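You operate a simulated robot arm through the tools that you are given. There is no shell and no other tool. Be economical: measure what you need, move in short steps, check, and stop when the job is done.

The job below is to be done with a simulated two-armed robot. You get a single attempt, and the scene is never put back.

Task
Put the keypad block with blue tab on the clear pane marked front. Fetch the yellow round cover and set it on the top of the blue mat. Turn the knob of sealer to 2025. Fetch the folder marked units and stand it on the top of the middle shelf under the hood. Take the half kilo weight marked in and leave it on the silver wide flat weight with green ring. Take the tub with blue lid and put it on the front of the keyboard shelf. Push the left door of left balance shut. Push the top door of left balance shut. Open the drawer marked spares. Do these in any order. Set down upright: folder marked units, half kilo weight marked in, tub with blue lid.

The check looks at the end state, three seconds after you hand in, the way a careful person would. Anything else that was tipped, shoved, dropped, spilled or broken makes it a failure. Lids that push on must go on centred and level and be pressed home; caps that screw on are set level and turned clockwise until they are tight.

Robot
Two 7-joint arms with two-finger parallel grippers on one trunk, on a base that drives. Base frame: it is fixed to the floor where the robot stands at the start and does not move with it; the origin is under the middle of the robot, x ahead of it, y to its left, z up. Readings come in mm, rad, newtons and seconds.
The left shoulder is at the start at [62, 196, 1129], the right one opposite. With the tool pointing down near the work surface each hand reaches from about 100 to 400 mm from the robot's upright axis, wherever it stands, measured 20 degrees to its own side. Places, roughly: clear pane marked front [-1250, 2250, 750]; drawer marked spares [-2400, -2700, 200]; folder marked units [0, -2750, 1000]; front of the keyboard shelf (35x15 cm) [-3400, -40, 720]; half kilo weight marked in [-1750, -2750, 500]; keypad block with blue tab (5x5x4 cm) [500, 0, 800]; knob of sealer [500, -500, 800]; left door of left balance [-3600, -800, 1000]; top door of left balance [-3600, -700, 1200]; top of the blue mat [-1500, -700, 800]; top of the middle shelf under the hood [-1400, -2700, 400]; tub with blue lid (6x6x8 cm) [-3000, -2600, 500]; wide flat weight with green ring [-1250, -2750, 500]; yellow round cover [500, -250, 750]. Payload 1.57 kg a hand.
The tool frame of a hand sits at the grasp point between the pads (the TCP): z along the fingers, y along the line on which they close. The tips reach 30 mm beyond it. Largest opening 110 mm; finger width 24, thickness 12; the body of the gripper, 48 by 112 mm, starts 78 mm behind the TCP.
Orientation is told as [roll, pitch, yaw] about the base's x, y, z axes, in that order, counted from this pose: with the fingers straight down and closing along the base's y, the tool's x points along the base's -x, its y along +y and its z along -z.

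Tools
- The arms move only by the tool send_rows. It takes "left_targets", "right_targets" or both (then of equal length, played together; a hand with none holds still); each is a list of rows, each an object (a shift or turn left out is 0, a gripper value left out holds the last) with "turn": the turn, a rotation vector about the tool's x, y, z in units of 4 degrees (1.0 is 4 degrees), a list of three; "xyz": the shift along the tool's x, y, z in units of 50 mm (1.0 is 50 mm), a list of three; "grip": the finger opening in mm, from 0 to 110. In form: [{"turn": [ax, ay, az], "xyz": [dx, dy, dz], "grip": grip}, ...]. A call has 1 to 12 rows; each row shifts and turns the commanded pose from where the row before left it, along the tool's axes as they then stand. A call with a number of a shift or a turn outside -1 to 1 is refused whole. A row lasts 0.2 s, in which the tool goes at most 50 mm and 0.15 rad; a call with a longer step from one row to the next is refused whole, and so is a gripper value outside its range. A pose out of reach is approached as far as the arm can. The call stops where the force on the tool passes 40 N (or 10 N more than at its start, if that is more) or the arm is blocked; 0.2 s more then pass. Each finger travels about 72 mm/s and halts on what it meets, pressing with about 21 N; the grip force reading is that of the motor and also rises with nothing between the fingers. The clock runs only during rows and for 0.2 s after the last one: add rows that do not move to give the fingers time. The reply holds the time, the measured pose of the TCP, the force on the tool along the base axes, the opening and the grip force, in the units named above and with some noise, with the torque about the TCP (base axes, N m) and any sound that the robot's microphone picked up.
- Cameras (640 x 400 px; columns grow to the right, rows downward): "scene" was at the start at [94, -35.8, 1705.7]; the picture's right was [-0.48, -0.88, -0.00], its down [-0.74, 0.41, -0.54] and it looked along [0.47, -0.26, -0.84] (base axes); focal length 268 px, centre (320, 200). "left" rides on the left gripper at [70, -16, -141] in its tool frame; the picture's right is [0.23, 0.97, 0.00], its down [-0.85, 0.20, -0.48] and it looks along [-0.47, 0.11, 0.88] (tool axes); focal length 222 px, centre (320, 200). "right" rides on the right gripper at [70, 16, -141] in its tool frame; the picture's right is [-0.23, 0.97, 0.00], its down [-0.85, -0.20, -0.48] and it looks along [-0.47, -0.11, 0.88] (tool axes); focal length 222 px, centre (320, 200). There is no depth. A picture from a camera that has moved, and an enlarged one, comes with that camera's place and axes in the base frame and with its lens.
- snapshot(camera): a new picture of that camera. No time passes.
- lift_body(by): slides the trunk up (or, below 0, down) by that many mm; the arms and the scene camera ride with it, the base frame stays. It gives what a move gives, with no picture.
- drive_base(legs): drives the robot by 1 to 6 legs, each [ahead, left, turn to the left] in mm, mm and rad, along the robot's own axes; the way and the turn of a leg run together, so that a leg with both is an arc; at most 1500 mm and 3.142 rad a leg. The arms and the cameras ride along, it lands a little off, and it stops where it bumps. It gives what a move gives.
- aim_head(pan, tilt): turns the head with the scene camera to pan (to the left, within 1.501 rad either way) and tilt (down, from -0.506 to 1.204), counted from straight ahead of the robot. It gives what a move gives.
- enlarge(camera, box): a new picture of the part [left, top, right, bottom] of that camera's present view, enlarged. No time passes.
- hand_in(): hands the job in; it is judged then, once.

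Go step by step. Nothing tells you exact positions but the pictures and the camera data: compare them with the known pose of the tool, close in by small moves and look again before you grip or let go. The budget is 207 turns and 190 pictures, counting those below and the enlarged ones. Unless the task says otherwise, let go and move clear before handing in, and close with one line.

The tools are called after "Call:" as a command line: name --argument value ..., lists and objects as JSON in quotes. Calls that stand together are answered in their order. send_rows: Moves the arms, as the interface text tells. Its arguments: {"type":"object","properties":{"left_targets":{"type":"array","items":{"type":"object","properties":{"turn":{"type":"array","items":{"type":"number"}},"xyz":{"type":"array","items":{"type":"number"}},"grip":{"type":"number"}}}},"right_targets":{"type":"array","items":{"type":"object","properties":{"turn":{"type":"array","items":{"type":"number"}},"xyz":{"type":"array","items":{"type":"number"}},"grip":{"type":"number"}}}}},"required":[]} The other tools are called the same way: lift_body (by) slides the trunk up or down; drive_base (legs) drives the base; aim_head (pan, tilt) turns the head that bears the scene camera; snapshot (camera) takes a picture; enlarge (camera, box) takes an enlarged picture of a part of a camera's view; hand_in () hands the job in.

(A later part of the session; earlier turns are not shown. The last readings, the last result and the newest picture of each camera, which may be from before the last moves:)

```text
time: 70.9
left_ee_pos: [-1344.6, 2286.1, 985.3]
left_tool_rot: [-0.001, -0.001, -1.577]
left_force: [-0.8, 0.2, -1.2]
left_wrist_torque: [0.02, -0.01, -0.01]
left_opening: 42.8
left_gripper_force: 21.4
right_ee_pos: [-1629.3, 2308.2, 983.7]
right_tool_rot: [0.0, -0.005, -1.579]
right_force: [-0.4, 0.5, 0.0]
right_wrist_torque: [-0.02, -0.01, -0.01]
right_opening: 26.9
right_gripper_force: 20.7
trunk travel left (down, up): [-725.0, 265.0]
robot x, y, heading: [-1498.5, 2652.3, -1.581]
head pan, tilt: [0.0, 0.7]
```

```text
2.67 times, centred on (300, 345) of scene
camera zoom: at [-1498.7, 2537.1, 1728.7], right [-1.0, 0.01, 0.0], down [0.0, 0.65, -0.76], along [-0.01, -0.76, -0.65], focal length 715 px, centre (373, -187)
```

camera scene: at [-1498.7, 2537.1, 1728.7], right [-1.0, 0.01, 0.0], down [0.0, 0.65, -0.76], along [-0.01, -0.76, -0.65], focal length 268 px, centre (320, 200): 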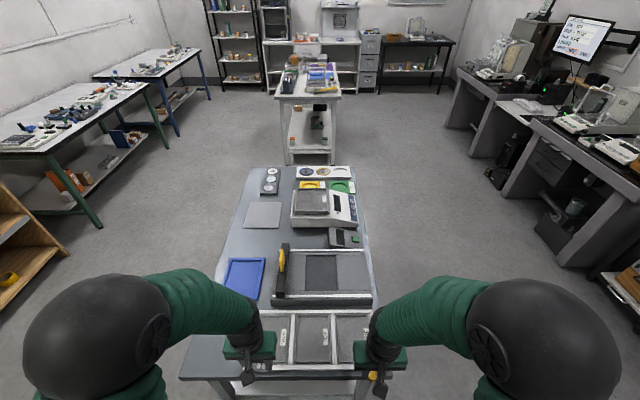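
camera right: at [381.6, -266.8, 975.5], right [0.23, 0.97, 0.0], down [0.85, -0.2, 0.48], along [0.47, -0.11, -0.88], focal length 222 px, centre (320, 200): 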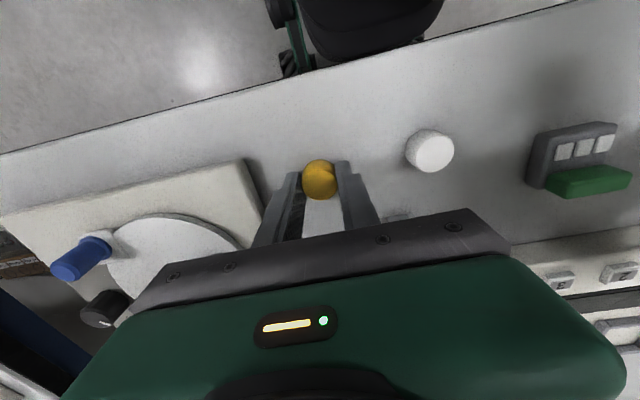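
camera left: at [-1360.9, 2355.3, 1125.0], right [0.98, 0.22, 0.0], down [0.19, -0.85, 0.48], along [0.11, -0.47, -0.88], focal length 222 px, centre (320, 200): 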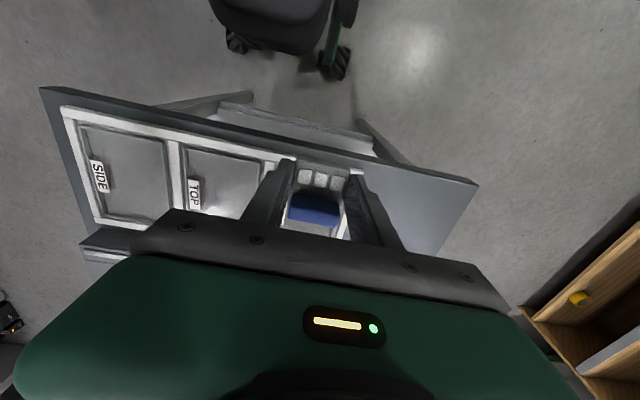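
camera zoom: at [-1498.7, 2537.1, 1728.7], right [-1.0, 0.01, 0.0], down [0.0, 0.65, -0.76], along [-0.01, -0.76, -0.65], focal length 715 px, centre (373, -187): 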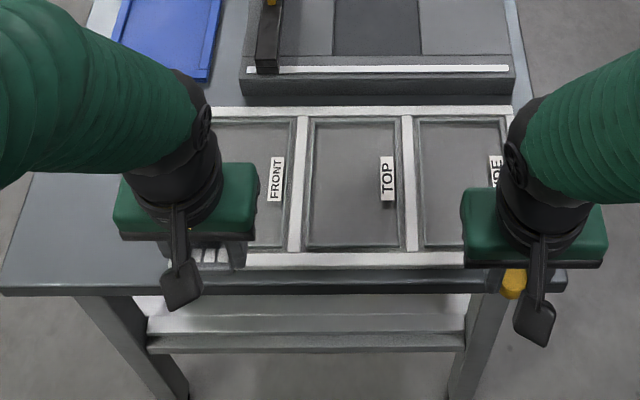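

The FRONT pane's centre works out to about [-1355, 2158] at z near 800. I'll raise the right hand clear, drive ahead, and extend the left hand over the pane.

Call:
send_rows --right_targets '[{"xyz": [0.6, 0, -0.8]}, {"xyz": [0.6, 0, -0.8]}, {"xyz": [0.6, 0, -0.8]}]'

Call:
drive_base --legs '[[80, 0, 0]]'

Call:
send_rows --left_targets '[{"xyz": [-0.5, -0.05, 0]}, {"xyz": [-0.4, -0.05, 0]}, {}]'

Call:
lift_body --by -110

Call:
snapshot --camera "left"

Call:
snapshot --camera "scene"

```text
time: 71.7
left_ee_pos: [-1345.3, 2286.6, 984.5]
left_tool_rot: [0.0, -0.005, -1.578]
left_force: [0.0, 0.5, -0.4]
left_wrist_torque: [0.03, 0.01, -0.02]
left_opening: 43.3
left_gripper_force: 21.0
right_ee_pos: [-1629.5, 2393.5, 1106.4]
right_tool_rot: [-0.003, -0.001, -1.579]
right_force: [-1.0, 0.7, -0.5]
right_wrist_torque: [-0.01, 0.04, -0.03]
right_opening: 27.0
right_gripper_force: 21.1
right hand out of reach, approached as far as the arm can: row 3
trunk travel left (down, up): [-725.0, 265.0]
robot x, y, heading: [-1496.6, 2656.2, -1.577]
head pan, tilt: [0.0, 0.7]
```

```text
time: 72.8
left_ee_pos: [-1345.5, 2211.6, 986.6]
left_tool_rot: [0.0, -0.011, -1.578]
left_force: [0.8, 0.6, 0.1]
left_wrist_torque: [-0.07, -0.01, 0.0]
left_opening: 43.3
left_gripper_force: 21.0
right_ee_pos: [-1630.2, 2317.7, 1107.7]
right_tool_rot: [-0.002, -0.006, -1.581]
right_force: [1.5, -0.2, 0.1]
right_wrist_torque: [-0.04, -0.01, 0.0]
right_opening: 26.9
right_gripper_force: 21.2
trunk travel left (down, up): [-725.0, 265.0]
robot x, y, heading: [-1497.4, 2577.1, -1.58]
head pan, tilt: [0.0, 0.7]
```

```text
time: 73.5
left_ee_pos: [-1352.4, 2159.4, 984.3]
left_tool_rot: [0.001, -0.002, -1.58]
left_force: [0.2, -0.7, -0.2]
left_wrist_torque: [0.03, 0.02, -0.01]
left_opening: 43.0
left_gripper_force: 20.7
right_ee_pos: [-1630.1, 2310.1, 1106.3]
right_tool_rot: [-0.001, 0.0, -1.581]
right_force: [0.4, -0.4, -0.6]
right_wrist_torque: [0.05, -0.01, 0.0]
right_opening: 26.9
right_gripper_force: 21.1
trunk travel left (down, up): [-725.0, 265.0]
robot x, y, heading: [-1494.3, 2574.5, -1.582]
head pan, tilt: [0.0, 0.7]
```

```text
time: 75.0
left_ee_pos: [-1350.9, 2162.6, 874.5]
left_tool_rot: [0.0, -0.003, -1.58]
left_force: [0.4, -0.3, -0.2]
left_wrist_torque: [-0.02, 0.02, 0.0]
left_opening: 43.1
left_gripper_force: 21.1
right_ee_pos: [-1629.8, 2312.8, 996.4]
right_tool_rot: [-0.003, -0.001, -1.581]
right_force: [0.3, 0.5, -0.9]
right_wrist_torque: [0.01, 0.01, -0.03]
right_opening: 27.1
right_gripper_force: 21.5
trunk travel left (down, up): [-615.0, 375.0]
robot x, y, heading: [-1500.5, 2577.0, -1.582]
head pan, tilt: [0.0, 0.7]
```

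```text
155 pictures are left
camera left: at [-1367.7, 2231.6, 1015.7], right [0.98, 0.22, 0.0], down [0.19, -0.85, 0.48], along [0.1, -0.47, -0.88], focal length 222 px, centre (320, 200)
```

left: 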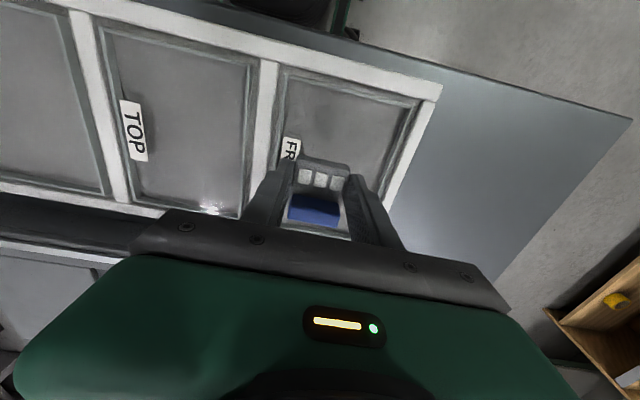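

```text
154 pictures are left
camera scene: at [-1499.3, 2458.8, 1618.8], right [-1.0, 0.01, 0.0], down [0.01, 0.65, -0.76], along [-0.01, -0.76, -0.65], focal length 268 px, centre (320, 200)
```

scene: 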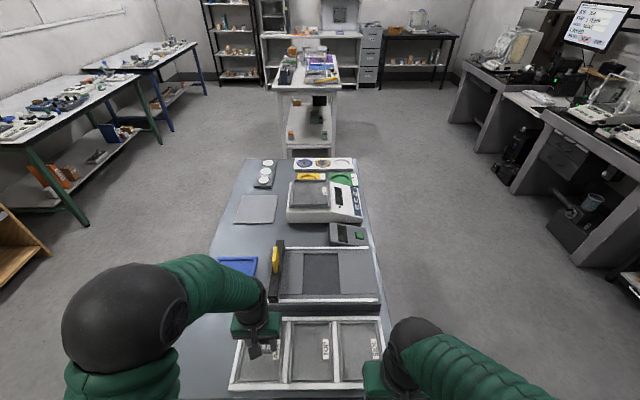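

The pane centre is nearer x = -1340. I'll shift 10 mm and descend in small steps.

Call:
send_rows --left_targets '[{"xyz": [0, 0.2, 0]}, {"xyz": [0, 0, 0.25]}, {"xyz": [0, 0, 0.2]}, {"xyz": [0, 0, 0.06]}, {"xyz": [0, 0, 0.06]}, {"xyz": [0, 0, 0.06]}]'

Call:
snapshot --camera "left"

```text
time: 76.4
left_ee_pos: [-1342.3, 2160.9, 846.4]
left_tool_rot: [0.0, -0.006, -1.581]
left_force: [4.7, -0.4, 20.1]
left_wrist_torque: [0.21, -0.16, -0.01]
left_opening: 43.3
left_gripper_force: 20.6
right_ee_pos: [-1629.7, 2314.4, 997.8]
right_tool_rot: [-0.002, -0.004, -1.581]
right_force: [-0.2, 0.0, 0.7]
right_wrist_torque: [0.0, 0.0, 0.03]
right_opening: 27.1
right_gripper_force: 21.8
trunk travel left (down, up): [-615.0, 375.0]
robot x, y, heading: [-1497.3, 2576.7, -1.581]
head pan, tilt: [0.0, 0.7]
```

```text
153 pictures are left
camera left: at [-1358.4, 2231.9, 985.6], right [0.98, 0.22, 0.0], down [0.19, -0.85, 0.48], along [0.1, -0.47, -0.87], focal length 222 px, centre (320, 200)
```

left: 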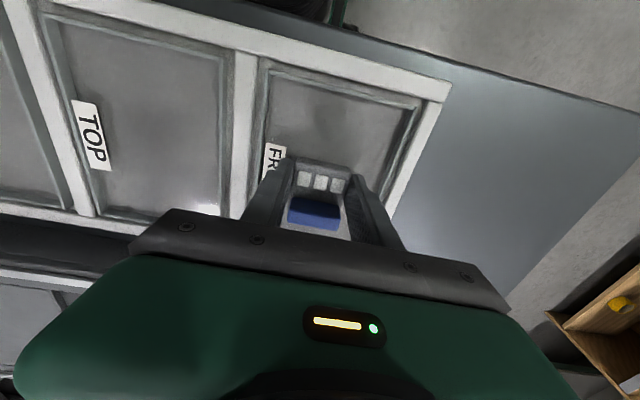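

The block rests on the pane with about 20 N of contact. I'll ease off, open, and rise.

Call:
send_rows --left_targets '[{"xyz": [0, 0, -0.06]}, {"grip": 48}, {"grip": 58}, {"grip": 66}, {"xyz": [0, 0, -0.5]}, {"xyz": [0, 0, -0.9]}, {"xyz": [0, 0, -0.9]}]'

Call:
snapshot --camera "left"

```text
time: 78.0
left_ee_pos: [-1342.9, 2163.0, 962.9]
left_tool_rot: [0.0, -0.004, -1.58]
left_force: [-0.6, -0.3, 0.6]
left_wrist_torque: [-0.02, -0.01, -0.01]
left_opening: 65.9
left_gripper_force: 0.0
right_ee_pos: [-1630.3, 2312.6, 996.6]
right_tool_rot: [-0.002, -0.001, -1.58]
right_force: [-0.2, 0.4, -0.3]
right_wrist_torque: [-0.01, 0.01, 0.0]
right_opening: 26.9
right_gripper_force: 20.6
trunk travel left (down, up): [-615.0, 375.0]
robot x, y, heading: [-1496.6, 2576.2, -1.581]
head pan, tilt: [0.0, 0.7]
```

```text
152 pictures are left
camera left: at [-1359.1, 2232.0, 1103.3], right [0.98, 0.22, 0.0], down [0.19, -0.85, 0.48], along [0.1, -0.47, -0.88], focal length 222 px, centre (320, 200)
```

left: 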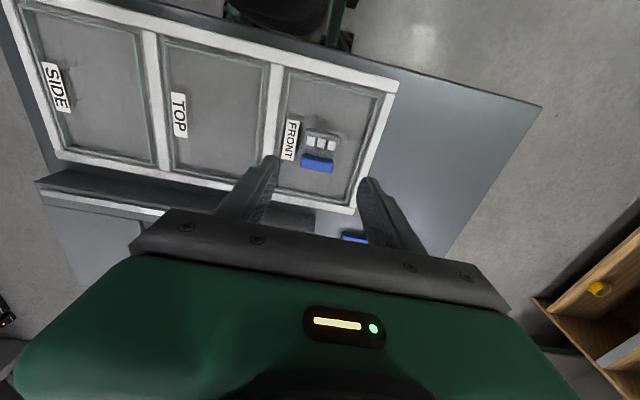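

The keypad sits inside the FRONT pane. Next is the blue mat: I'll go round the west side to the white table at about y = -700.

Call:
drive_base --legs '[[-150, 0, 0], [0, -800, 0], [1500, 0, 0], [1650, 0, 0], [0, 0, 1.575]]'

Call:
lift_body --by 150

Call:
snapshot --camera "scene"

```text
refused: 1650 is not a number from -1500 to 1500
```

```text
time: 79.7
left_ee_pos: [-1342.4, 2160.6, 1112.1]
left_tool_rot: [0.001, -0.005, -1.579]
left_force: [-0.1, 0.6, 0.4]
left_wrist_torque: [0.02, -0.01, 0.05]
left_opening: 65.9
left_gripper_force: 0.1
right_ee_pos: [-1628.8, 2312.0, 1146.2]
right_tool_rot: [-0.003, -0.002, -1.582]
right_force: [0.0, 0.2, -0.1]
right_wrist_torque: [0.01, 0.0, -0.01]
right_opening: 27.1
right_gripper_force: 20.6
trunk travel left (down, up): [-765.0, 225.0]
robot x, y, heading: [-1499.0, 2574.0, -1.582]
head pan, tilt: [0.0, 0.7]
```

```text
151 pictures are left
camera scene: at [-1499.3, 2458.8, 1768.8], right [-1.0, 0.01, 0.0], down [0.01, 0.65, -0.76], along [-0.01, -0.76, -0.65], focal length 268 px, centre (320, 200)
```

scene: 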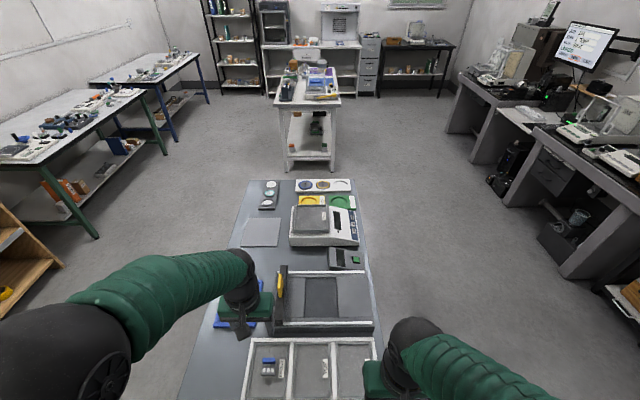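

That leg was over the 1500 mm limit, so I'll split it in two.

Call:
drive_base --legs '[[-150, 0, 0], [0, -800, 0], [1500, 0, 0], [1500, 0, 0], [150, 0, 0], [0, 0, 1.575]]'

Call:
snapshot --camera "scene"

```text
time: 103.9
left_ee_pos: [-1876.1, -268.8, 1112.9]
left_tool_rot: [0.0, -0.002, -0.002]
left_force: [0.8, -1.1, 0.1]
left_wrist_torque: [-0.02, 0.0, -0.02]
left_opening: 66.1
left_gripper_force: 0.0
right_ee_pos: [-2025.8, -557.1, 1147.5]
right_tool_rot: [-0.002, -0.001, -0.006]
right_force: [0.0, 0.0, -0.3]
right_wrist_torque: [0.01, 0.02, 0.01]
right_opening: 27.1
right_gripper_force: 21.0
trunk travel left (down, up): [-765.0, 225.0]
robot x, y, heading: [-2290.3, -427.1, -0.002]
head pan, tilt: [0.0, 0.7]
```

```text
150 pictures are left
camera scene: at [-2173.0, -426.6, 1768.8], right [0.0, -1.0, 0.0], down [-0.65, 0.0, -0.76], along [0.76, 0.0, -0.65], focal length 268 px, centre (320, 200)
```

scene: 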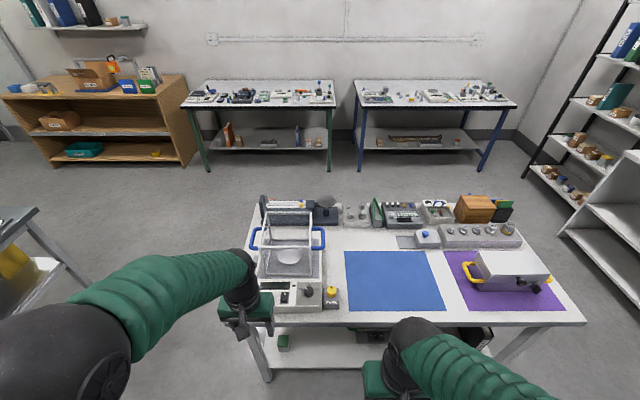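

The blue mat is empty and centred near [-1545, -733]. I'll tuck the left hand back and up, then drive in so the right hand can reach.

Call:
send_rows --left_targets '[{"xyz": [0.9, 0, -0.2]}, {"xyz": [0.9, 0, -0.2]}, {"xyz": [0.9, 0, -0.2]}, {"xyz": [0.6, 0, -0.2]}, {}]'

Call:
drive_base --legs '[[0, -180, 0], [280, 0, 0]]'

Call:
send_rows --right_targets '[{"xyz": [-0.9, 0, 0.3]}, {"xyz": [-0.9, 0, 0.3]}, {"xyz": [-0.7, 0, 0.4]}, {}]'

Call:
snapshot --camera "right"

Call:
snapshot --camera "scene"

```text
time: 105.1
left_ee_pos: [-2026.3, -271.5, 1159.5]
left_tool_rot: [0.001, 0.0, -0.004]
left_force: [-0.1, 0.0, 0.8]
left_wrist_torque: [-0.02, -0.01, -0.01]
left_opening: 66.2
left_gripper_force: 0.1
left hand out of reach, approached as far as the arm can: row 4
right_ee_pos: [-2026.8, -558.1, 1147.1]
right_tool_rot: [-0.002, -0.002, -0.005]
right_force: [0.1, 1.3, -0.5]
right_wrist_torque: [0.0, 0.01, -0.02]
right_opening: 26.7
right_gripper_force: 20.8
trunk travel left (down, up): [-765.0, 225.0]
robot x, y, heading: [-2290.4, -427.5, -0.002]
head pan, tilt: [0.0, 0.7]
```

```text
time: 108.2
left_ee_pos: [-1753.0, -445.8, 1160.9]
left_tool_rot: [-0.002, -0.004, -0.004]
left_force: [-0.8, -0.3, -0.1]
left_wrist_torque: [0.02, -0.04, -0.01]
left_opening: 66.2
left_gripper_force: 0.1
right_ee_pos: [-1753.7, -731.4, 1147.8]
right_tool_rot: [-0.005, -0.004, -0.005]
right_force: [-0.8, 0.4, -0.5]
right_wrist_torque: [0.01, 0.0, -0.01]
right_opening: 26.9
right_gripper_force: 21.1
trunk travel left (down, up): [-765.0, 225.0]
robot x, y, heading: [-2013.1, -602.9, -0.007]
head pan, tilt: [0.0, 0.7]
```

```text
time: 109.2
left_ee_pos: [-1750.9, -449.0, 1160.0]
left_tool_rot: [-0.001, -0.001, -0.004]
left_force: [-0.8, -0.7, -0.2]
left_wrist_torque: [-0.02, -0.01, -0.02]
left_opening: 65.8
left_gripper_force: 0.0
right_ee_pos: [-1622.9, -731.9, 1096.6]
right_tool_rot: [-0.003, -0.001, -0.004]
right_force: [-0.4, -0.5, 0.1]
right_wrist_torque: [-0.01, -0.04, -0.03]
right_opening: 26.9
right_gripper_force: 21.3
trunk travel left (down, up): [-765.0, 225.0]
robot x, y, heading: [-2010.2, -602.6, -0.001]
head pan, tilt: [0.0, 0.7]
```

```text
149 pictures are left
camera right: at [-1691.0, -716.9, 1239.3], right [0.23, 0.97, 0.0], down [0.85, -0.2, 0.48], along [0.47, -0.11, -0.88], focal length 222 px, centre (320, 200)
```

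right: 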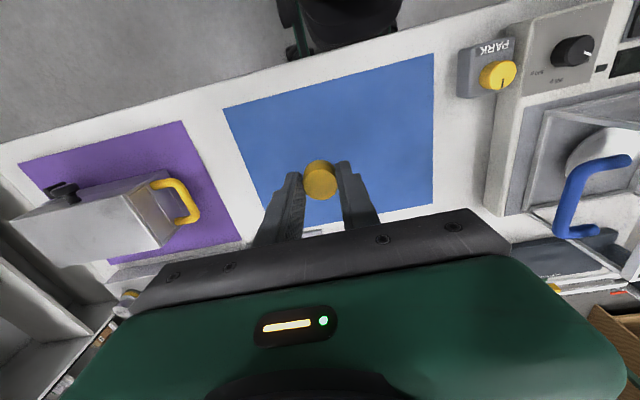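

```text
148 pictures are left
camera scene: at [-1897.4, -601.5, 1768.9], right [0.0, -1.0, 0.0], down [-0.64, 0.0, -0.76], along [0.76, 0.0, -0.64], focal length 268 px, centre (320, 200)
```

scene: 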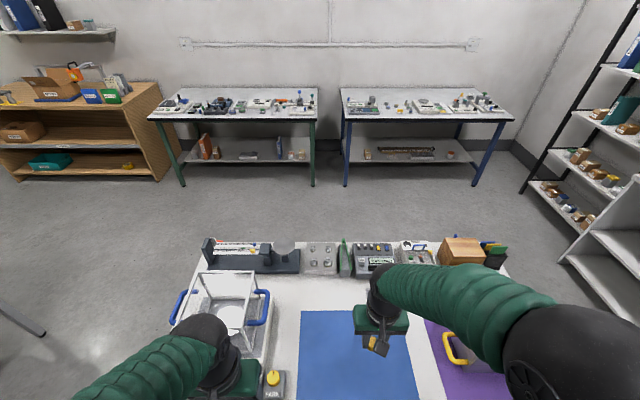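

The hand is over the mat, well inside its edge. I'll lower the trunk and then set the cover down in small steps.

Call:
lift_body --by -190

Call:
send_rows --right_targets '[{"xyz": [-0.2, 0, 0.4]}, {"xyz": [0, 0, 0.4]}, {"xyz": [0, 0, 0.2]}, {"xyz": [0, 0, 0.06]}, {"xyz": [0, 0, 0.06]}, {"xyz": [0, 0, 0.06]}, {"xyz": [0, 0, 0.06]}]'

Call:
snapshot --camera "right"

```text
time: 111.2
left_ee_pos: [-1750.8, -450.4, 970.5]
left_tool_rot: [0.001, -0.001, -0.002]
left_force: [-0.2, -0.2, -1.0]
left_wrist_torque: [-0.03, -0.02, -0.01]
left_opening: 65.6
left_gripper_force: 0.0
right_ee_pos: [-1621.3, -735.7, 906.8]
right_tool_rot: [0.001, -0.001, -0.006]
right_force: [0.5, -0.5, -0.4]
right_wrist_torque: [-0.02, 0.03, -0.01]
right_opening: 26.8
right_gripper_force: 21.4
trunk travel left (down, up): [-575.0, 415.0]
robot x, y, heading: [-2016.4, -606.6, -0.004]
head pan, tilt: [0.0, 0.7]
```

```text
time: 112.8
left_ee_pos: [-1752.0, -450.4, 971.1]
left_tool_rot: [0.0, -0.004, -0.002]
left_force: [-0.1, -0.4, 0.5]
left_wrist_torque: [0.02, 0.02, 0.01]
left_opening: 66.0
left_gripper_force: 0.0
right_ee_pos: [-1612.3, -736.2, 850.6]
right_tool_rot: [-0.002, -0.009, -0.004]
right_force: [-9.4, -2.2, 30.0]
right_wrist_torque: [0.32, 0.61, 0.12]
right_opening: 27.1
right_gripper_force: 20.8
trunk travel left (down, up): [-575.0, 415.0]
robot x, y, heading: [-2014.1, -603.9, -0.007]
head pan, tilt: [0.0, 0.7]
stopped in row 7 (right hand): the force on the tool passed its limit at 45 N (the readings are from after the stop); the commanded pose is now the measured one
```

```text
147 pictures are left
camera right: at [-1682.2, -719.4, 992.0], right [0.23, 0.97, 0.0], down [0.85, -0.2, 0.49], along [0.47, -0.11, -0.87], focal length 222 px, centre (320, 200)
```

right: 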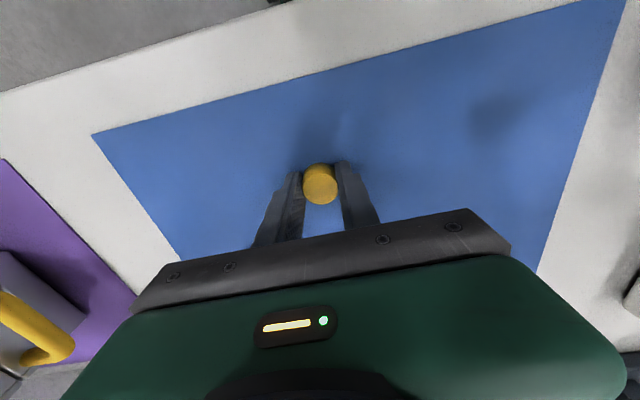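

The cover is in contact with the mat, so I'll release and rise.

Call:
send_rows --right_targets '[{"xyz": [0, 0, -0.02]}, {"grip": 34}, {"grip": 44}, {"grip": 54}, {"xyz": [0, 0, -0.5]}, {"xyz": [0, 0, -0.9]}, {"xyz": [0, 0, -0.9]}]'

Call:
snapshot --camera "right"

```text
time: 114.4
left_ee_pos: [-1749.9, -451.2, 970.4]
left_tool_rot: [0.001, -0.002, -0.002]
left_force: [0.9, -0.3, -0.4]
left_wrist_torque: [0.0, 0.0, 0.0]
left_opening: 66.0
left_gripper_force: 0.1
right_ee_pos: [-1612.5, -735.7, 964.5]
right_tool_rot: [0.0, -0.009, -0.006]
right_force: [0.2, -0.2, 0.5]
right_wrist_torque: [-0.01, -0.01, 0.01]
right_opening: 54.1
right_gripper_force: 0.0
trunk travel left (down, up): [-575.0, 415.0]
robot x, y, heading: [-2013.4, -605.8, -0.006]
head pan, tilt: [0.0, 0.7]
```

```text
146 pictures are left
camera right: at [-1682.6, -719.9, 1106.2], right [0.23, 0.97, 0.0], down [0.85, -0.2, 0.49], along [0.47, -0.11, -0.87], focal length 222 px, centre (320, 200)
```

right: 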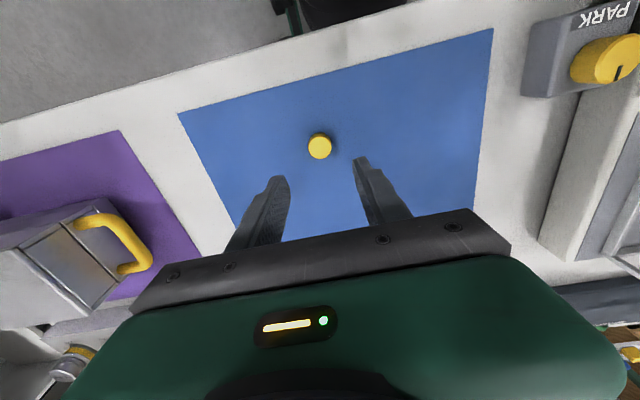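

The cover is on the mat. Next I'll turn to the balances on the west bench.

Call:
lift_body --by 180

Call:
drive_base --legs '[[-550, 0, 0], [0, 0, 3.14]]'

Call:
aim_head --pan 0 --tilt 0.5

Call:
snapshot --camera "scene"

```text
time: 116.4
left_ee_pos: [-1749.5, -450.2, 1150.0]
left_tool_rot: [0.001, 0.0, -0.004]
left_force: [0.7, -0.3, -0.3]
left_wrist_torque: [0.0, 0.0, -0.02]
left_opening: 66.0
left_gripper_force: 0.1
right_ee_pos: [-1611.5, -735.4, 1143.6]
right_tool_rot: [-0.001, -0.007, -0.005]
right_force: [-0.5, 0.2, 0.5]
right_wrist_torque: [0.0, -0.03, 0.03]
right_opening: 54.1
right_gripper_force: 0.1
trunk travel left (down, up): [-755.0, 235.0]
robot x, y, heading: [-2015.6, -604.5, -0.001]
head pan, tilt: [0.0, 0.7]
```

```text
time: 126.9
left_ee_pos: [-2827.0, -760.7, 1150.6]
left_tool_rot: [0.0, 0.0, -3.141]
left_force: [0.4, -0.8, 1.3]
left_wrist_torque: [-0.01, -0.05, 0.02]
left_opening: 66.3
left_gripper_force: 0.0
right_ee_pos: [-2966.7, -477.4, 1142.6]
right_tool_rot: [0.0, -0.008, 3.142]
right_force: [-0.1, 0.3, -0.3]
right_wrist_torque: [-0.02, -0.01, 0.0]
right_opening: 54.0
right_gripper_force: 0.1
trunk travel left (down, up): [-755.0, 235.0]
robot x, y, heading: [-2564.8, -606.0, -3.14]
head pan, tilt: [0.0, 0.7]
```

```text
time: 127.6
left_ee_pos: [-2829.5, -760.5, 1150.7]
left_tool_rot: [-0.001, -0.001, -3.14]
left_force: [0.3, -0.7, -0.4]
left_wrist_torque: [-0.03, 0.01, 0.0]
left_opening: 66.1
left_gripper_force: 0.1
right_ee_pos: [-2966.2, -476.5, 1143.5]
right_tool_rot: [0.002, -0.01, 3.142]
right_force: [-1.6, 0.4, 0.1]
right_wrist_torque: [-0.01, -0.01, 0.01]
right_opening: 54.1
right_gripper_force: 0.0
trunk travel left (down, up): [-755.0, 235.0]
robot x, y, heading: [-2563.9, -608.0, -3.138]
head pan, tilt: [0.0, 0.499]
```

```text
145 pictures are left
camera scene: at [-2688.2, -604.7, 1776.5], right [0.0, 1.0, 0.0], down [0.48, 0.0, -0.88], along [-0.88, 0.0, -0.48], focal length 268 px, centre (320, 200)
```

scene: 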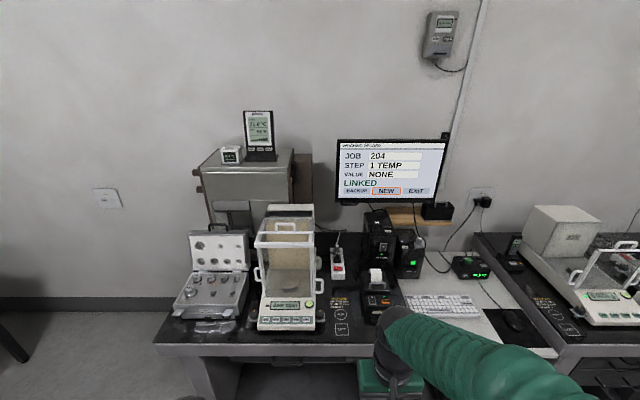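

Call:
enlarge --camera "scene" --box '[160, 190, 400, 350]'

Call:
enlarge --camera "scene" --box '[400, 190, 640, 350]'

```text
2.50 times, centred on (280, 270) of scene
camera zoom: at [-2688.2, -604.7, 1776.5], right [0.0, 1.0, 0.0], down [0.48, 0.0, -0.88], along [-0.88, 0.0, -0.48], focal length 670 px, centre (420, 25)
```

zoom: 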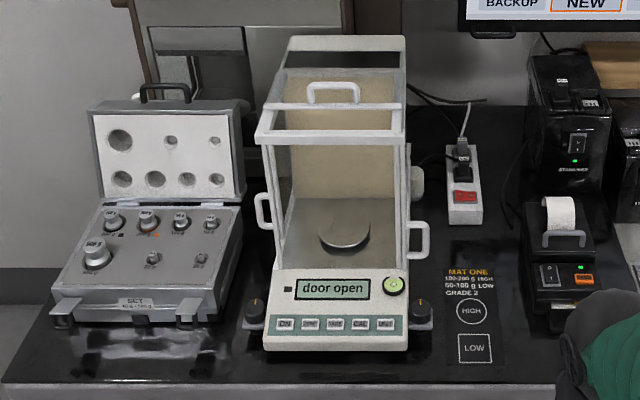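

```text
2.50 times, centred on (520, 270) of scene
camera zoom: at [-2688.2, -604.7, 1776.5], right [0.0, 1.0, 0.0], down [0.48, 0.0, -0.88], along [-0.88, 0.0, -0.48], focal length 670 px, centre (-180, 25)
```

zoom: 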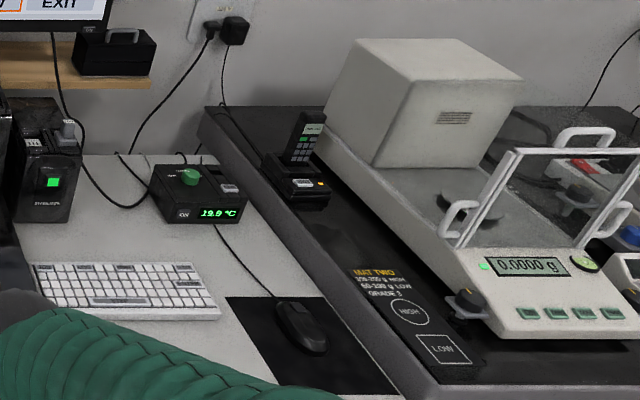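

The left balance reads "door open" and has sliding side doors plus a top door, each with a handle. I'll move closer to see which way each one slides.

Call:
send_rows --right_targets '[{"xyz": [0.8, 0, 0]}, {"xyz": [0.8, 0, 0]}, {"xyz": [0.8, 0, 0]}]'

Call:
drive_base --legs '[[400, 0, 0]]'

Call:
aim_head --pan 0.2 --tilt 0.8

Call:
snapshot --camera "scene"

Call:
snapshot --camera "left"

```text
time: 128.4
left_ee_pos: [-2826.8, -761.1, 1151.2]
left_tool_rot: [0.001, -0.002, -3.141]
left_force: [0.0, 0.5, 0.2]
left_wrist_torque: [0.02, 0.03, 0.0]
left_opening: 66.0
left_gripper_force: 0.1
right_ee_pos: [-2845.0, -477.1, 1145.2]
right_tool_rot: [-0.005, -0.009, -3.143]
right_force: [1.1, 1.5, 0.3]
right_wrist_torque: [0.03, -0.03, 0.02]
right_opening: 53.9
right_gripper_force: 0.1
trunk travel left (down, up): [-755.0, 235.0]
robot x, y, heading: [-2567.7, -604.3, -3.14]
head pan, tilt: [0.0, 0.499]
```

```text
time: 130.9
left_ee_pos: [-3230.4, -762.7, 1150.1]
left_tool_rot: [-0.001, -0.003, -3.137]
left_force: [0.6, -1.3, -0.7]
left_wrist_torque: [-0.01, 0.0, 0.0]
left_opening: 65.7
left_gripper_force: 0.1
right_ee_pos: [-3251.2, -478.4, 1145.6]
right_tool_rot: [0.0, -0.011, -3.14]
right_force: [0.1, -0.1, 0.7]
right_wrist_torque: [-0.03, 0.01, 0.02]
right_opening: 53.9
right_gripper_force: 0.1
trunk travel left (down, up): [-755.0, 235.0]
robot x, y, heading: [-2970.1, -603.2, -3.138]
head pan, tilt: [0.0, 0.499]
```

```text
time: 131.7
left_ee_pos: [-3232.9, -762.5, 1149.5]
left_tool_rot: [-0.001, 0.0, -3.138]
left_force: [-0.1, 0.3, -0.6]
left_wrist_torque: [-0.01, -0.02, 0.0]
left_opening: 66.0
left_gripper_force: 0.1
right_ee_pos: [-3253.9, -478.1, 1144.6]
right_tool_rot: [-0.002, -0.008, -3.139]
right_force: [-0.7, 0.2, 0.5]
right_wrist_torque: [0.01, 0.03, 0.01]
right_opening: 54.1
right_gripper_force: 0.2
trunk travel left (down, up): [-755.0, 235.0]
robot x, y, heading: [-2970.7, -606.7, -3.136]
head pan, tilt: [0.201, 0.799]
```

```text
142 pictures are left
camera scene: at [-3081.6, -621.7, 1750.7], right [-0.2, 0.98, 0.0], down [0.7, 0.14, -0.7], along [-0.68, -0.14, -0.72], focal length 268 px, centre (320, 200)
```

scene: 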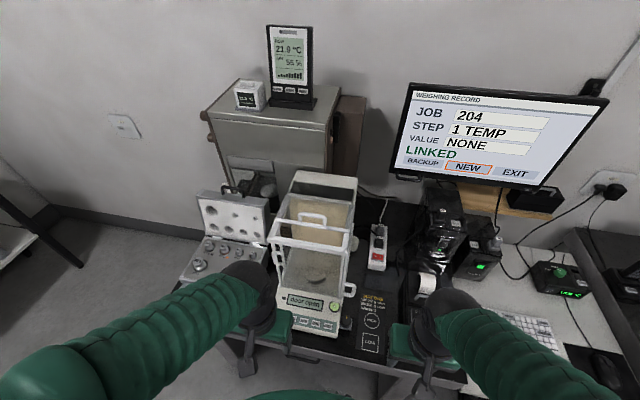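

```text
141 pictures are left
camera left: at [-3163.7, -745.9, 1290.5], right [0.23, -0.97, 0.0], down [-0.85, -0.2, 0.48], along [-0.47, -0.11, -0.88], focal length 222 px, centre (320, 200)
```

left: 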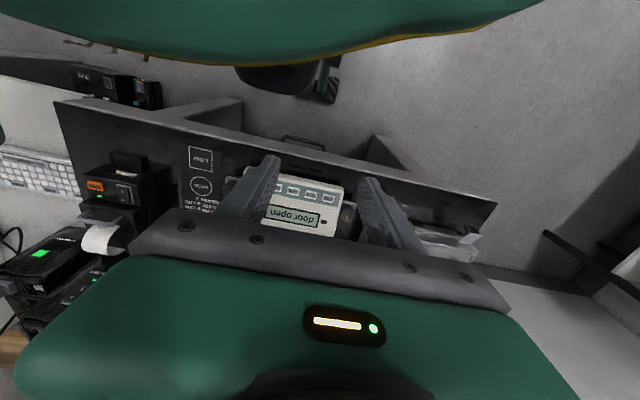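

Call:
enlarge --camera "scene" --box '[180, 160, 400, 350]'

Call:
enlarge --camera "scene" --box '[255, 160, 375, 320]'

```text
2.11 times, centred on (290, 255) of scene
camera zoom: at [-3081.6, -621.7, 1750.7], right [-0.2, 0.98, 0.0], down [0.7, 0.14, -0.7], along [-0.68, -0.14, -0.72], focal length 565 px, centre (383, 84)
```

zoom: 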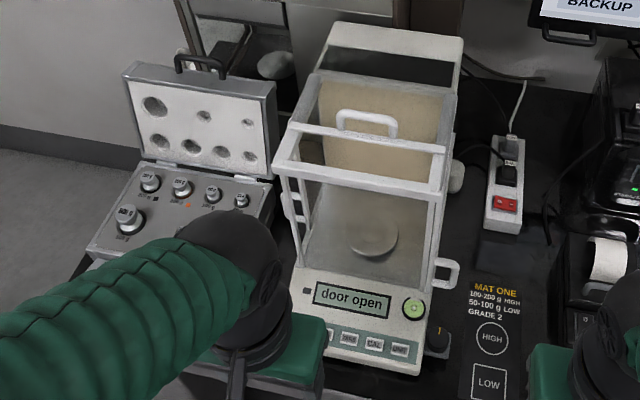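

```text
2.50 times, centred on (315, 240) of scene
camera zoom: at [-3081.6, -621.7, 1750.7], right [-0.2, 0.98, 0.0], down [0.7, 0.14, -0.7], along [-0.68, -0.14, -0.72], focal length 670 px, centre (332, 100)
```

zoom: 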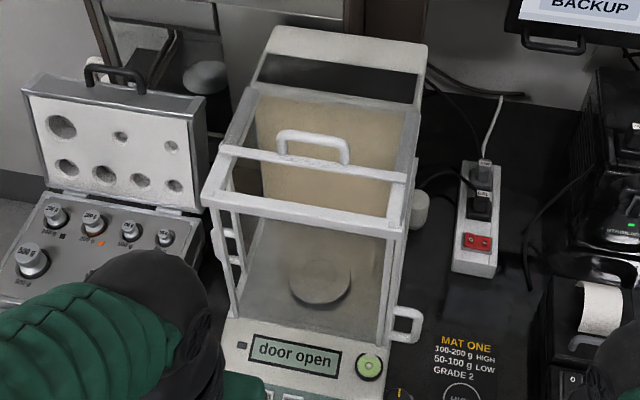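

Triangulating gives the left-door handle at about [-3536, -868, 956] and the top handle at about [-3552, -740, 1190]. The closed right-door handle is at x = -3473, so both open doors must slide about 63 mm toward me (+x). I'll get in position and yaw the left hand so it grips along x.

Call:
drive_base --legs '[[0, 84, 0], [90, 0, 0]]'

Call:
lift_body --by 180

Call:
send_rows --left_targets '[{"turn": [0, 0, 1]}, {"turn": [0, 0, 1]}, {"turn": [0, 0, 1]}, {"turn": [0, 0, 1]}, {"turn": [0, 0, 1]}, {"turn": [0, 0, 1]}, {"turn": [0, 0, 1]}, {"turn": [0, 0, 1]}, {"turn": [0, 0, 1]}, {"turn": [0, 0, 1]}, {"turn": [0, 0, 1]}, {"turn": [0, 0, 1]}]'

Call:
send_rows --left_targets '[{"turn": [0, 0, 1]}, {"turn": [0, 0, 1]}, {"turn": [0, 0, 1]}, {"turn": [0, 0, 1]}, {"turn": [0, 0, 1]}, {"turn": [0, 0, 1]}, {"turn": [0, 0, 1]}, {"turn": [0, 0, 1]}, {"turn": [0, 0, 1]}, {"turn": [0, 0, 1]}, {"turn": [0, 0, 0.5]}, {}]'

Call:
snapshot --camera "scene"

```text
time: 133.5
left_ee_pos: [-3313.1, -844.9, 1151.7]
left_tool_rot: [0.001, -0.008, -3.136]
left_force: [0.7, -0.2, 0.3]
left_wrist_torque: [-0.02, 0.04, 0.02]
left_opening: 65.9
left_gripper_force: 0.2
right_ee_pos: [-3334.3, -561.0, 1146.9]
right_tool_rot: [0.0, -0.016, -3.138]
right_force: [0.6, -0.4, -0.1]
right_wrist_torque: [-0.02, 0.03, 0.03]
right_opening: 54.0
right_gripper_force: 0.0
trunk travel left (down, up): [-755.0, 235.0]
robot x, y, heading: [-3057.8, -688.6, -3.14]
head pan, tilt: [0.201, 0.799]
```

```text
time: 135.5
left_ee_pos: [-3322.3, -825.5, 1332.6]
left_tool_rot: [0.016, -0.002, -3.138]
left_force: [0.7, -0.8, 0.8]
left_wrist_torque: [-0.05, 0.02, 0.01]
left_opening: 66.1
left_gripper_force: 0.0
right_ee_pos: [-3341.9, -542.7, 1322.5]
right_tool_rot: [0.016, -0.01, -3.139]
right_force: [0.2, 0.9, 0.2]
right_wrist_torque: [-0.04, 0.01, -0.02]
right_opening: 54.1
right_gripper_force: 0.0
trunk travel left (down, up): [-935.0, 55.0]
robot x, y, heading: [-3060.2, -691.2, -3.134]
head pan, tilt: [0.201, 0.799]
```

```text
time: 138.1
left_ee_pos: [-3321.2, -839.3, 1331.5]
left_tool_rot: [0.005, 0.005, 2.307]
left_force: [-0.7, -0.1, 0.2]
left_wrist_torque: [0.0, -0.03, 0.0]
left_opening: 66.3
left_gripper_force: 0.0
right_ee_pos: [-3342.3, -556.4, 1322.5]
right_tool_rot: [0.004, -0.01, -3.14]
right_force: [0.7, -1.3, -0.5]
right_wrist_torque: [-0.01, 0.0, -0.02]
right_opening: 54.0
right_gripper_force: 0.0
trunk travel left (down, up): [-935.0, 55.0]
robot x, y, heading: [-3057.0, -690.1, -3.133]
head pan, tilt: [0.201, 0.799]
```

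```text
time: 140.7
left_ee_pos: [-3321.8, -837.8, 1331.0]
left_tool_rot: [0.002, 0.009, 1.575]
left_force: [-0.5, 0.9, 0.9]
left_wrist_torque: [0.02, 0.04, 0.02]
left_opening: 66.1
left_gripper_force: 0.0
right_ee_pos: [-3342.7, -553.8, 1323.7]
right_tool_rot: [0.008, -0.009, -3.138]
right_force: [1.0, -0.4, -0.5]
right_wrist_torque: [0.0, 0.03, 0.02]
right_opening: 54.0
right_gripper_force: 0.1
trunk travel left (down, up): [-935.0, 55.0]
robot x, y, heading: [-3055.6, -692.3, -3.134]
head pan, tilt: [0.201, 0.799]
```

```text
138 pictures are left
camera scene: at [-3169.7, -705.7, 1930.6], right [-0.21, 0.98, 0.0], down [0.7, 0.15, -0.7], along [-0.68, -0.14, -0.72], focal length 268 px, centre (320, 200)
```

scene: 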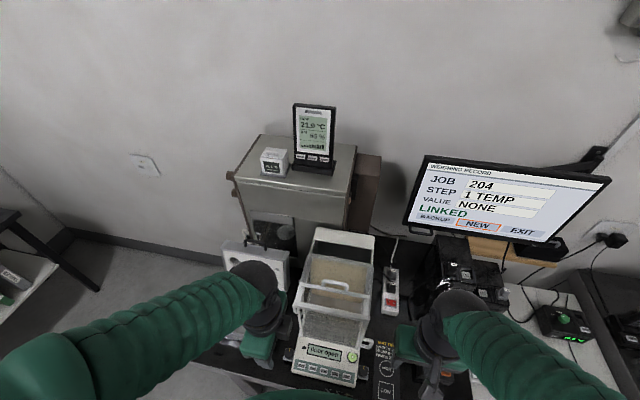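

The hand is yawed correctly. I'll move it above the top handle at about [-3552, -740] and look.

Call:
send_rows --left_targets '[{"xyz": [-0.33, 0.77, 0]}, {"xyz": [-0.33, 0.77, 0]}, {"xyz": [-0.33, 0.77, 0]}, {"xyz": [-0.33, 0.77, 0]}, {"xyz": [-0.33, 0.77, 0]}, {"xyz": [-0.33, 0.77, 0]}, {}]'

Call:
snapshot --camera "left"

Call:
snapshot --camera "scene"

```text
time: 142.3
left_ee_pos: [-3553.4, -737.5, 1331.3]
left_tool_rot: [0.0, 0.008, 1.576]
left_force: [0.0, 0.5, 0.1]
left_wrist_torque: [-0.03, 0.01, 0.0]
left_opening: 65.9
left_gripper_force: 0.0
right_ee_pos: [-3342.4, -551.7, 1322.8]
right_tool_rot: [0.009, -0.008, -3.14]
right_force: [0.0, -0.2, 0.4]
right_wrist_torque: [0.01, 0.0, 0.0]
right_opening: 53.8
right_gripper_force: 0.0
trunk travel left (down, up): [-935.0, 55.0]
robot x, y, heading: [-3061.5, -690.3, -3.136]
head pan, tilt: [0.201, 0.799]
```

```text
137 pictures are left
camera left: at [-3536.7, -806.9, 1472.4], right [-0.97, -0.23, 0.0], down [-0.2, 0.86, 0.47], along [-0.11, 0.46, -0.88], focal length 222 px, centre (320, 200)
```

left: 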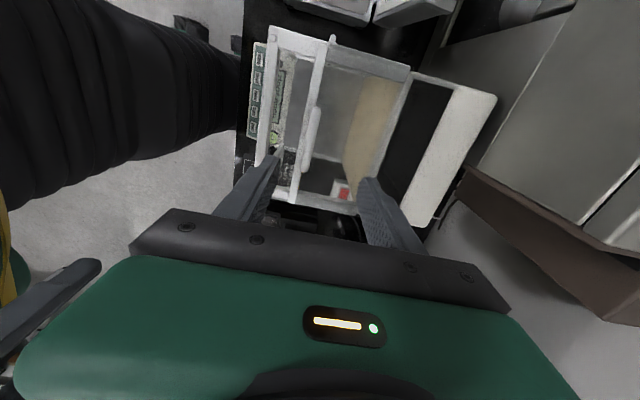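

```text
136 pictures are left
camera scene: at [-3171.6, -703.7, 1930.6], right [-0.2, 0.98, 0.0], down [0.7, 0.15, -0.7], along [-0.68, -0.14, -0.72], focal length 268 px, centre (320, 200)
```

scene: 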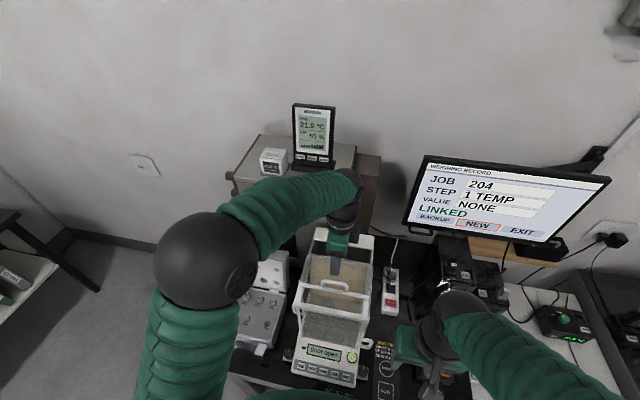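

The handle shows at about [-3541, -740]. I'll shift 12 mm and go down around it.

Call:
send_rows --left_targets '[{"xyz": [0.06, -0.24, 0.4]}, {"xyz": [0, 0, 0.8]}, {"xyz": [0, 0, 0.8]}, {"xyz": [0, 0, 0.3]}, {"xyz": [0, 0, 0.15]}, {}]'

Call:
snapshot --camera "left"

```text
time: 143.7
left_ee_pos: [-3542.2, -743.1, 1207.2]
left_tool_rot: [-0.001, 0.01, 1.575]
left_force: [-0.7, -0.3, -0.2]
left_wrist_torque: [0.01, -0.03, 0.02]
left_opening: 66.0
left_gripper_force: 0.1
right_ee_pos: [-3342.8, -552.9, 1323.2]
right_tool_rot: [0.006, -0.009, -3.138]
right_force: [0.4, -0.1, 0.6]
right_wrist_torque: [0.0, 0.0, -0.01]
right_opening: 53.9
right_gripper_force: 0.1
trunk travel left (down, up): [-935.0, 55.0]
robot x, y, heading: [-3059.6, -687.3, -3.135]
head pan, tilt: [0.201, 0.799]
```

```text
135 pictures are left
camera left: at [-3525.1, -812.1, 1348.5], right [-0.97, -0.23, 0.0], down [-0.2, 0.86, 0.47], along [-0.11, 0.46, -0.88], focal length 222 px, centre (320, 200)
```

left: 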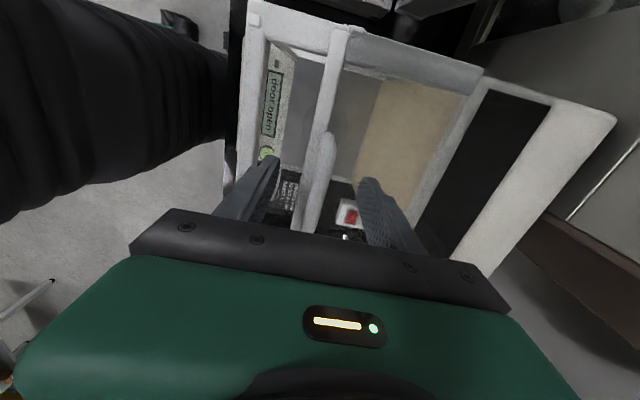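

The handle is between the fingers. I'll go down 12 mm and close on it.

Call:
send_rows --left_targets '[{"xyz": [0, 0, 0.14]}, {"xyz": [0, 0, 0.1]}, {"grip": 40}, {"grip": 20}, {"grip": 5}, {"grip": 5}, {"grip": 5}]'

Call:
snapshot --camera "left"

```text
time: 144.9
left_ee_pos: [-3542.6, -743.3, 1200.7]
left_tool_rot: [0.013, 0.007, 1.577]
left_force: [0.3, -2.2, 29.3]
left_wrist_torque: [0.21, -0.39, -0.17]
left_opening: 16.0
left_gripper_force: 6.4
right_ee_pos: [-3340.6, -554.5, 1323.5]
right_tool_rot: [0.005, -0.01, -3.137]
right_force: [0.2, 0.2, -0.5]
right_wrist_torque: [0.0, 0.03, 0.0]
right_opening: 53.9
right_gripper_force: 0.0
trunk travel left (down, up): [-935.0, 55.0]
robot x, y, heading: [-3059.3, -692.6, -3.138]
head pan, tilt: [0.201, 0.799]
stopped in row 6 (left hand): the force on the tool passed its limit at 41 N (the readings are from after the stop); the commanded pose is now the measured one
```

```text
134 pictures are left
camera left: at [-3525.1, -812.0, 1341.3], right [-0.97, -0.23, 0.01], down [-0.2, 0.86, 0.48], along [-0.12, 0.46, -0.88], focal length 222 px, centre (320, 200)
```

left: 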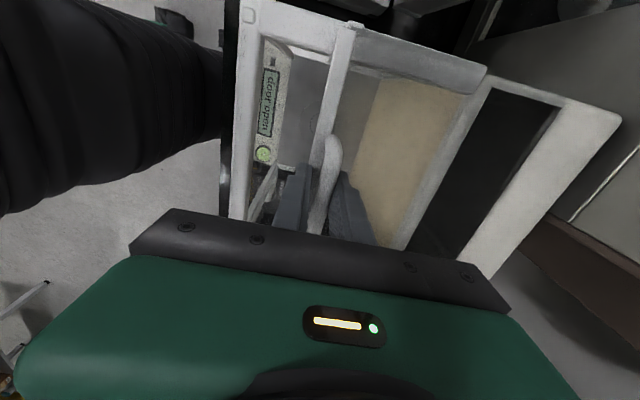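

The fingertips press on the door frame (29 N up). I'll raise 5 mm, grip fully, and then pull toward +x.

Call:
send_rows --left_targets '[{"xyz": [0, 0, -0.1]}, {"grip": 5}, {"grip": 5}, {"xyz": [0, -0.15, 0]}, {"xyz": [0, -0.15, 0]}, {"xyz": [0, -0.15, 0]}, {"xyz": [0, -0.15, 0]}]'

Call:
snapshot --camera "left"

```text
time: 146.5
left_ee_pos: [-3515.9, -743.1, 1201.6]
left_tool_rot: [0.003, 0.006, 1.575]
left_force: [-0.3, 0.4, -23.0]
left_wrist_torque: [-0.03, -0.06, -0.29]
left_opening: 11.6
left_gripper_force: 28.7
right_ee_pos: [-3345.0, -553.7, 1323.4]
right_tool_rot: [0.008, -0.007, -3.14]
right_force: [0.5, 0.8, 0.1]
right_wrist_torque: [-0.05, 0.0, 0.0]
right_opening: 53.8
right_gripper_force: 0.1
trunk travel left (down, up): [-935.0, 55.0]
robot x, y, heading: [-3062.6, -688.7, -3.137]
head pan, tilt: [0.201, 0.799]
```

```text
133 pictures are left
camera left: at [-3498.1, -811.8, 1342.0], right [-0.97, -0.23, 0.0], down [-0.2, 0.86, 0.47], along [-0.11, 0.46, -0.88], focal length 222 px, centre (320, 200)
```

left: 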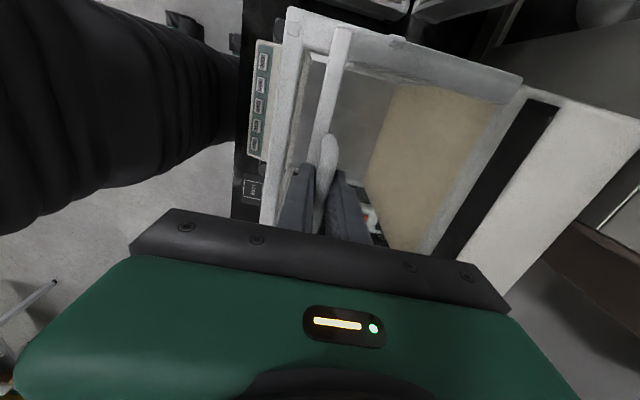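

The door slides. I'll relieve the upward strain and keep pulling until it stops.

Call:
send_rows --left_targets '[{"xyz": [0, 0, 0.05]}, {"xyz": [0, -0.12, 0]}, {"xyz": [0, -0.12, 0]}, {"xyz": [0, -0.12, 0]}, {"xyz": [0, -0.12, 0]}, {"xyz": [0, -0.12, 0]}, {"xyz": [0, -0.12, 0]}, {"xyz": [0, -0.12, 0]}, {"xyz": [0, -0.12, 0]}]'

Call:
snapshot --camera "left"

```text
time: 148.4
left_ee_pos: [-3483.0, -743.4, 1201.3]
left_tool_rot: [0.026, 0.002, 1.577]
left_force: [-19.4, -2.1, -12.1]
left_wrist_torque: [0.34, -0.17, -0.57]
left_opening: 11.5
left_gripper_force: 29.1
right_ee_pos: [-3345.5, -554.1, 1322.2]
right_tool_rot: [0.007, -0.006, -3.14]
right_force: [0.0, 0.8, -0.2]
right_wrist_torque: [-0.03, 0.02, 0.0]
right_opening: 54.2
right_gripper_force: 0.1
trunk travel left (down, up): [-935.0, 55.0]
robot x, y, heading: [-3061.2, -693.8, -3.14]
head pan, tilt: [0.201, 0.799]
stopped in row 9 (left hand): the force on the tool passed its limit at 43 N (the readings are from after the stop); the commanded pose is now the measured one
```

```text
132 pictures are left
camera left: at [-3462.8, -812.7, 1341.0], right [-0.97, -0.23, 0.03], down [-0.19, 0.85, 0.48], along [-0.13, 0.46, -0.88], focal length 222 px, centre (320, 200)
```

left: 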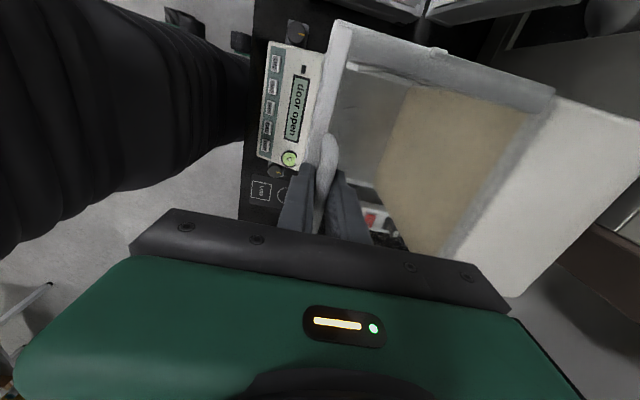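

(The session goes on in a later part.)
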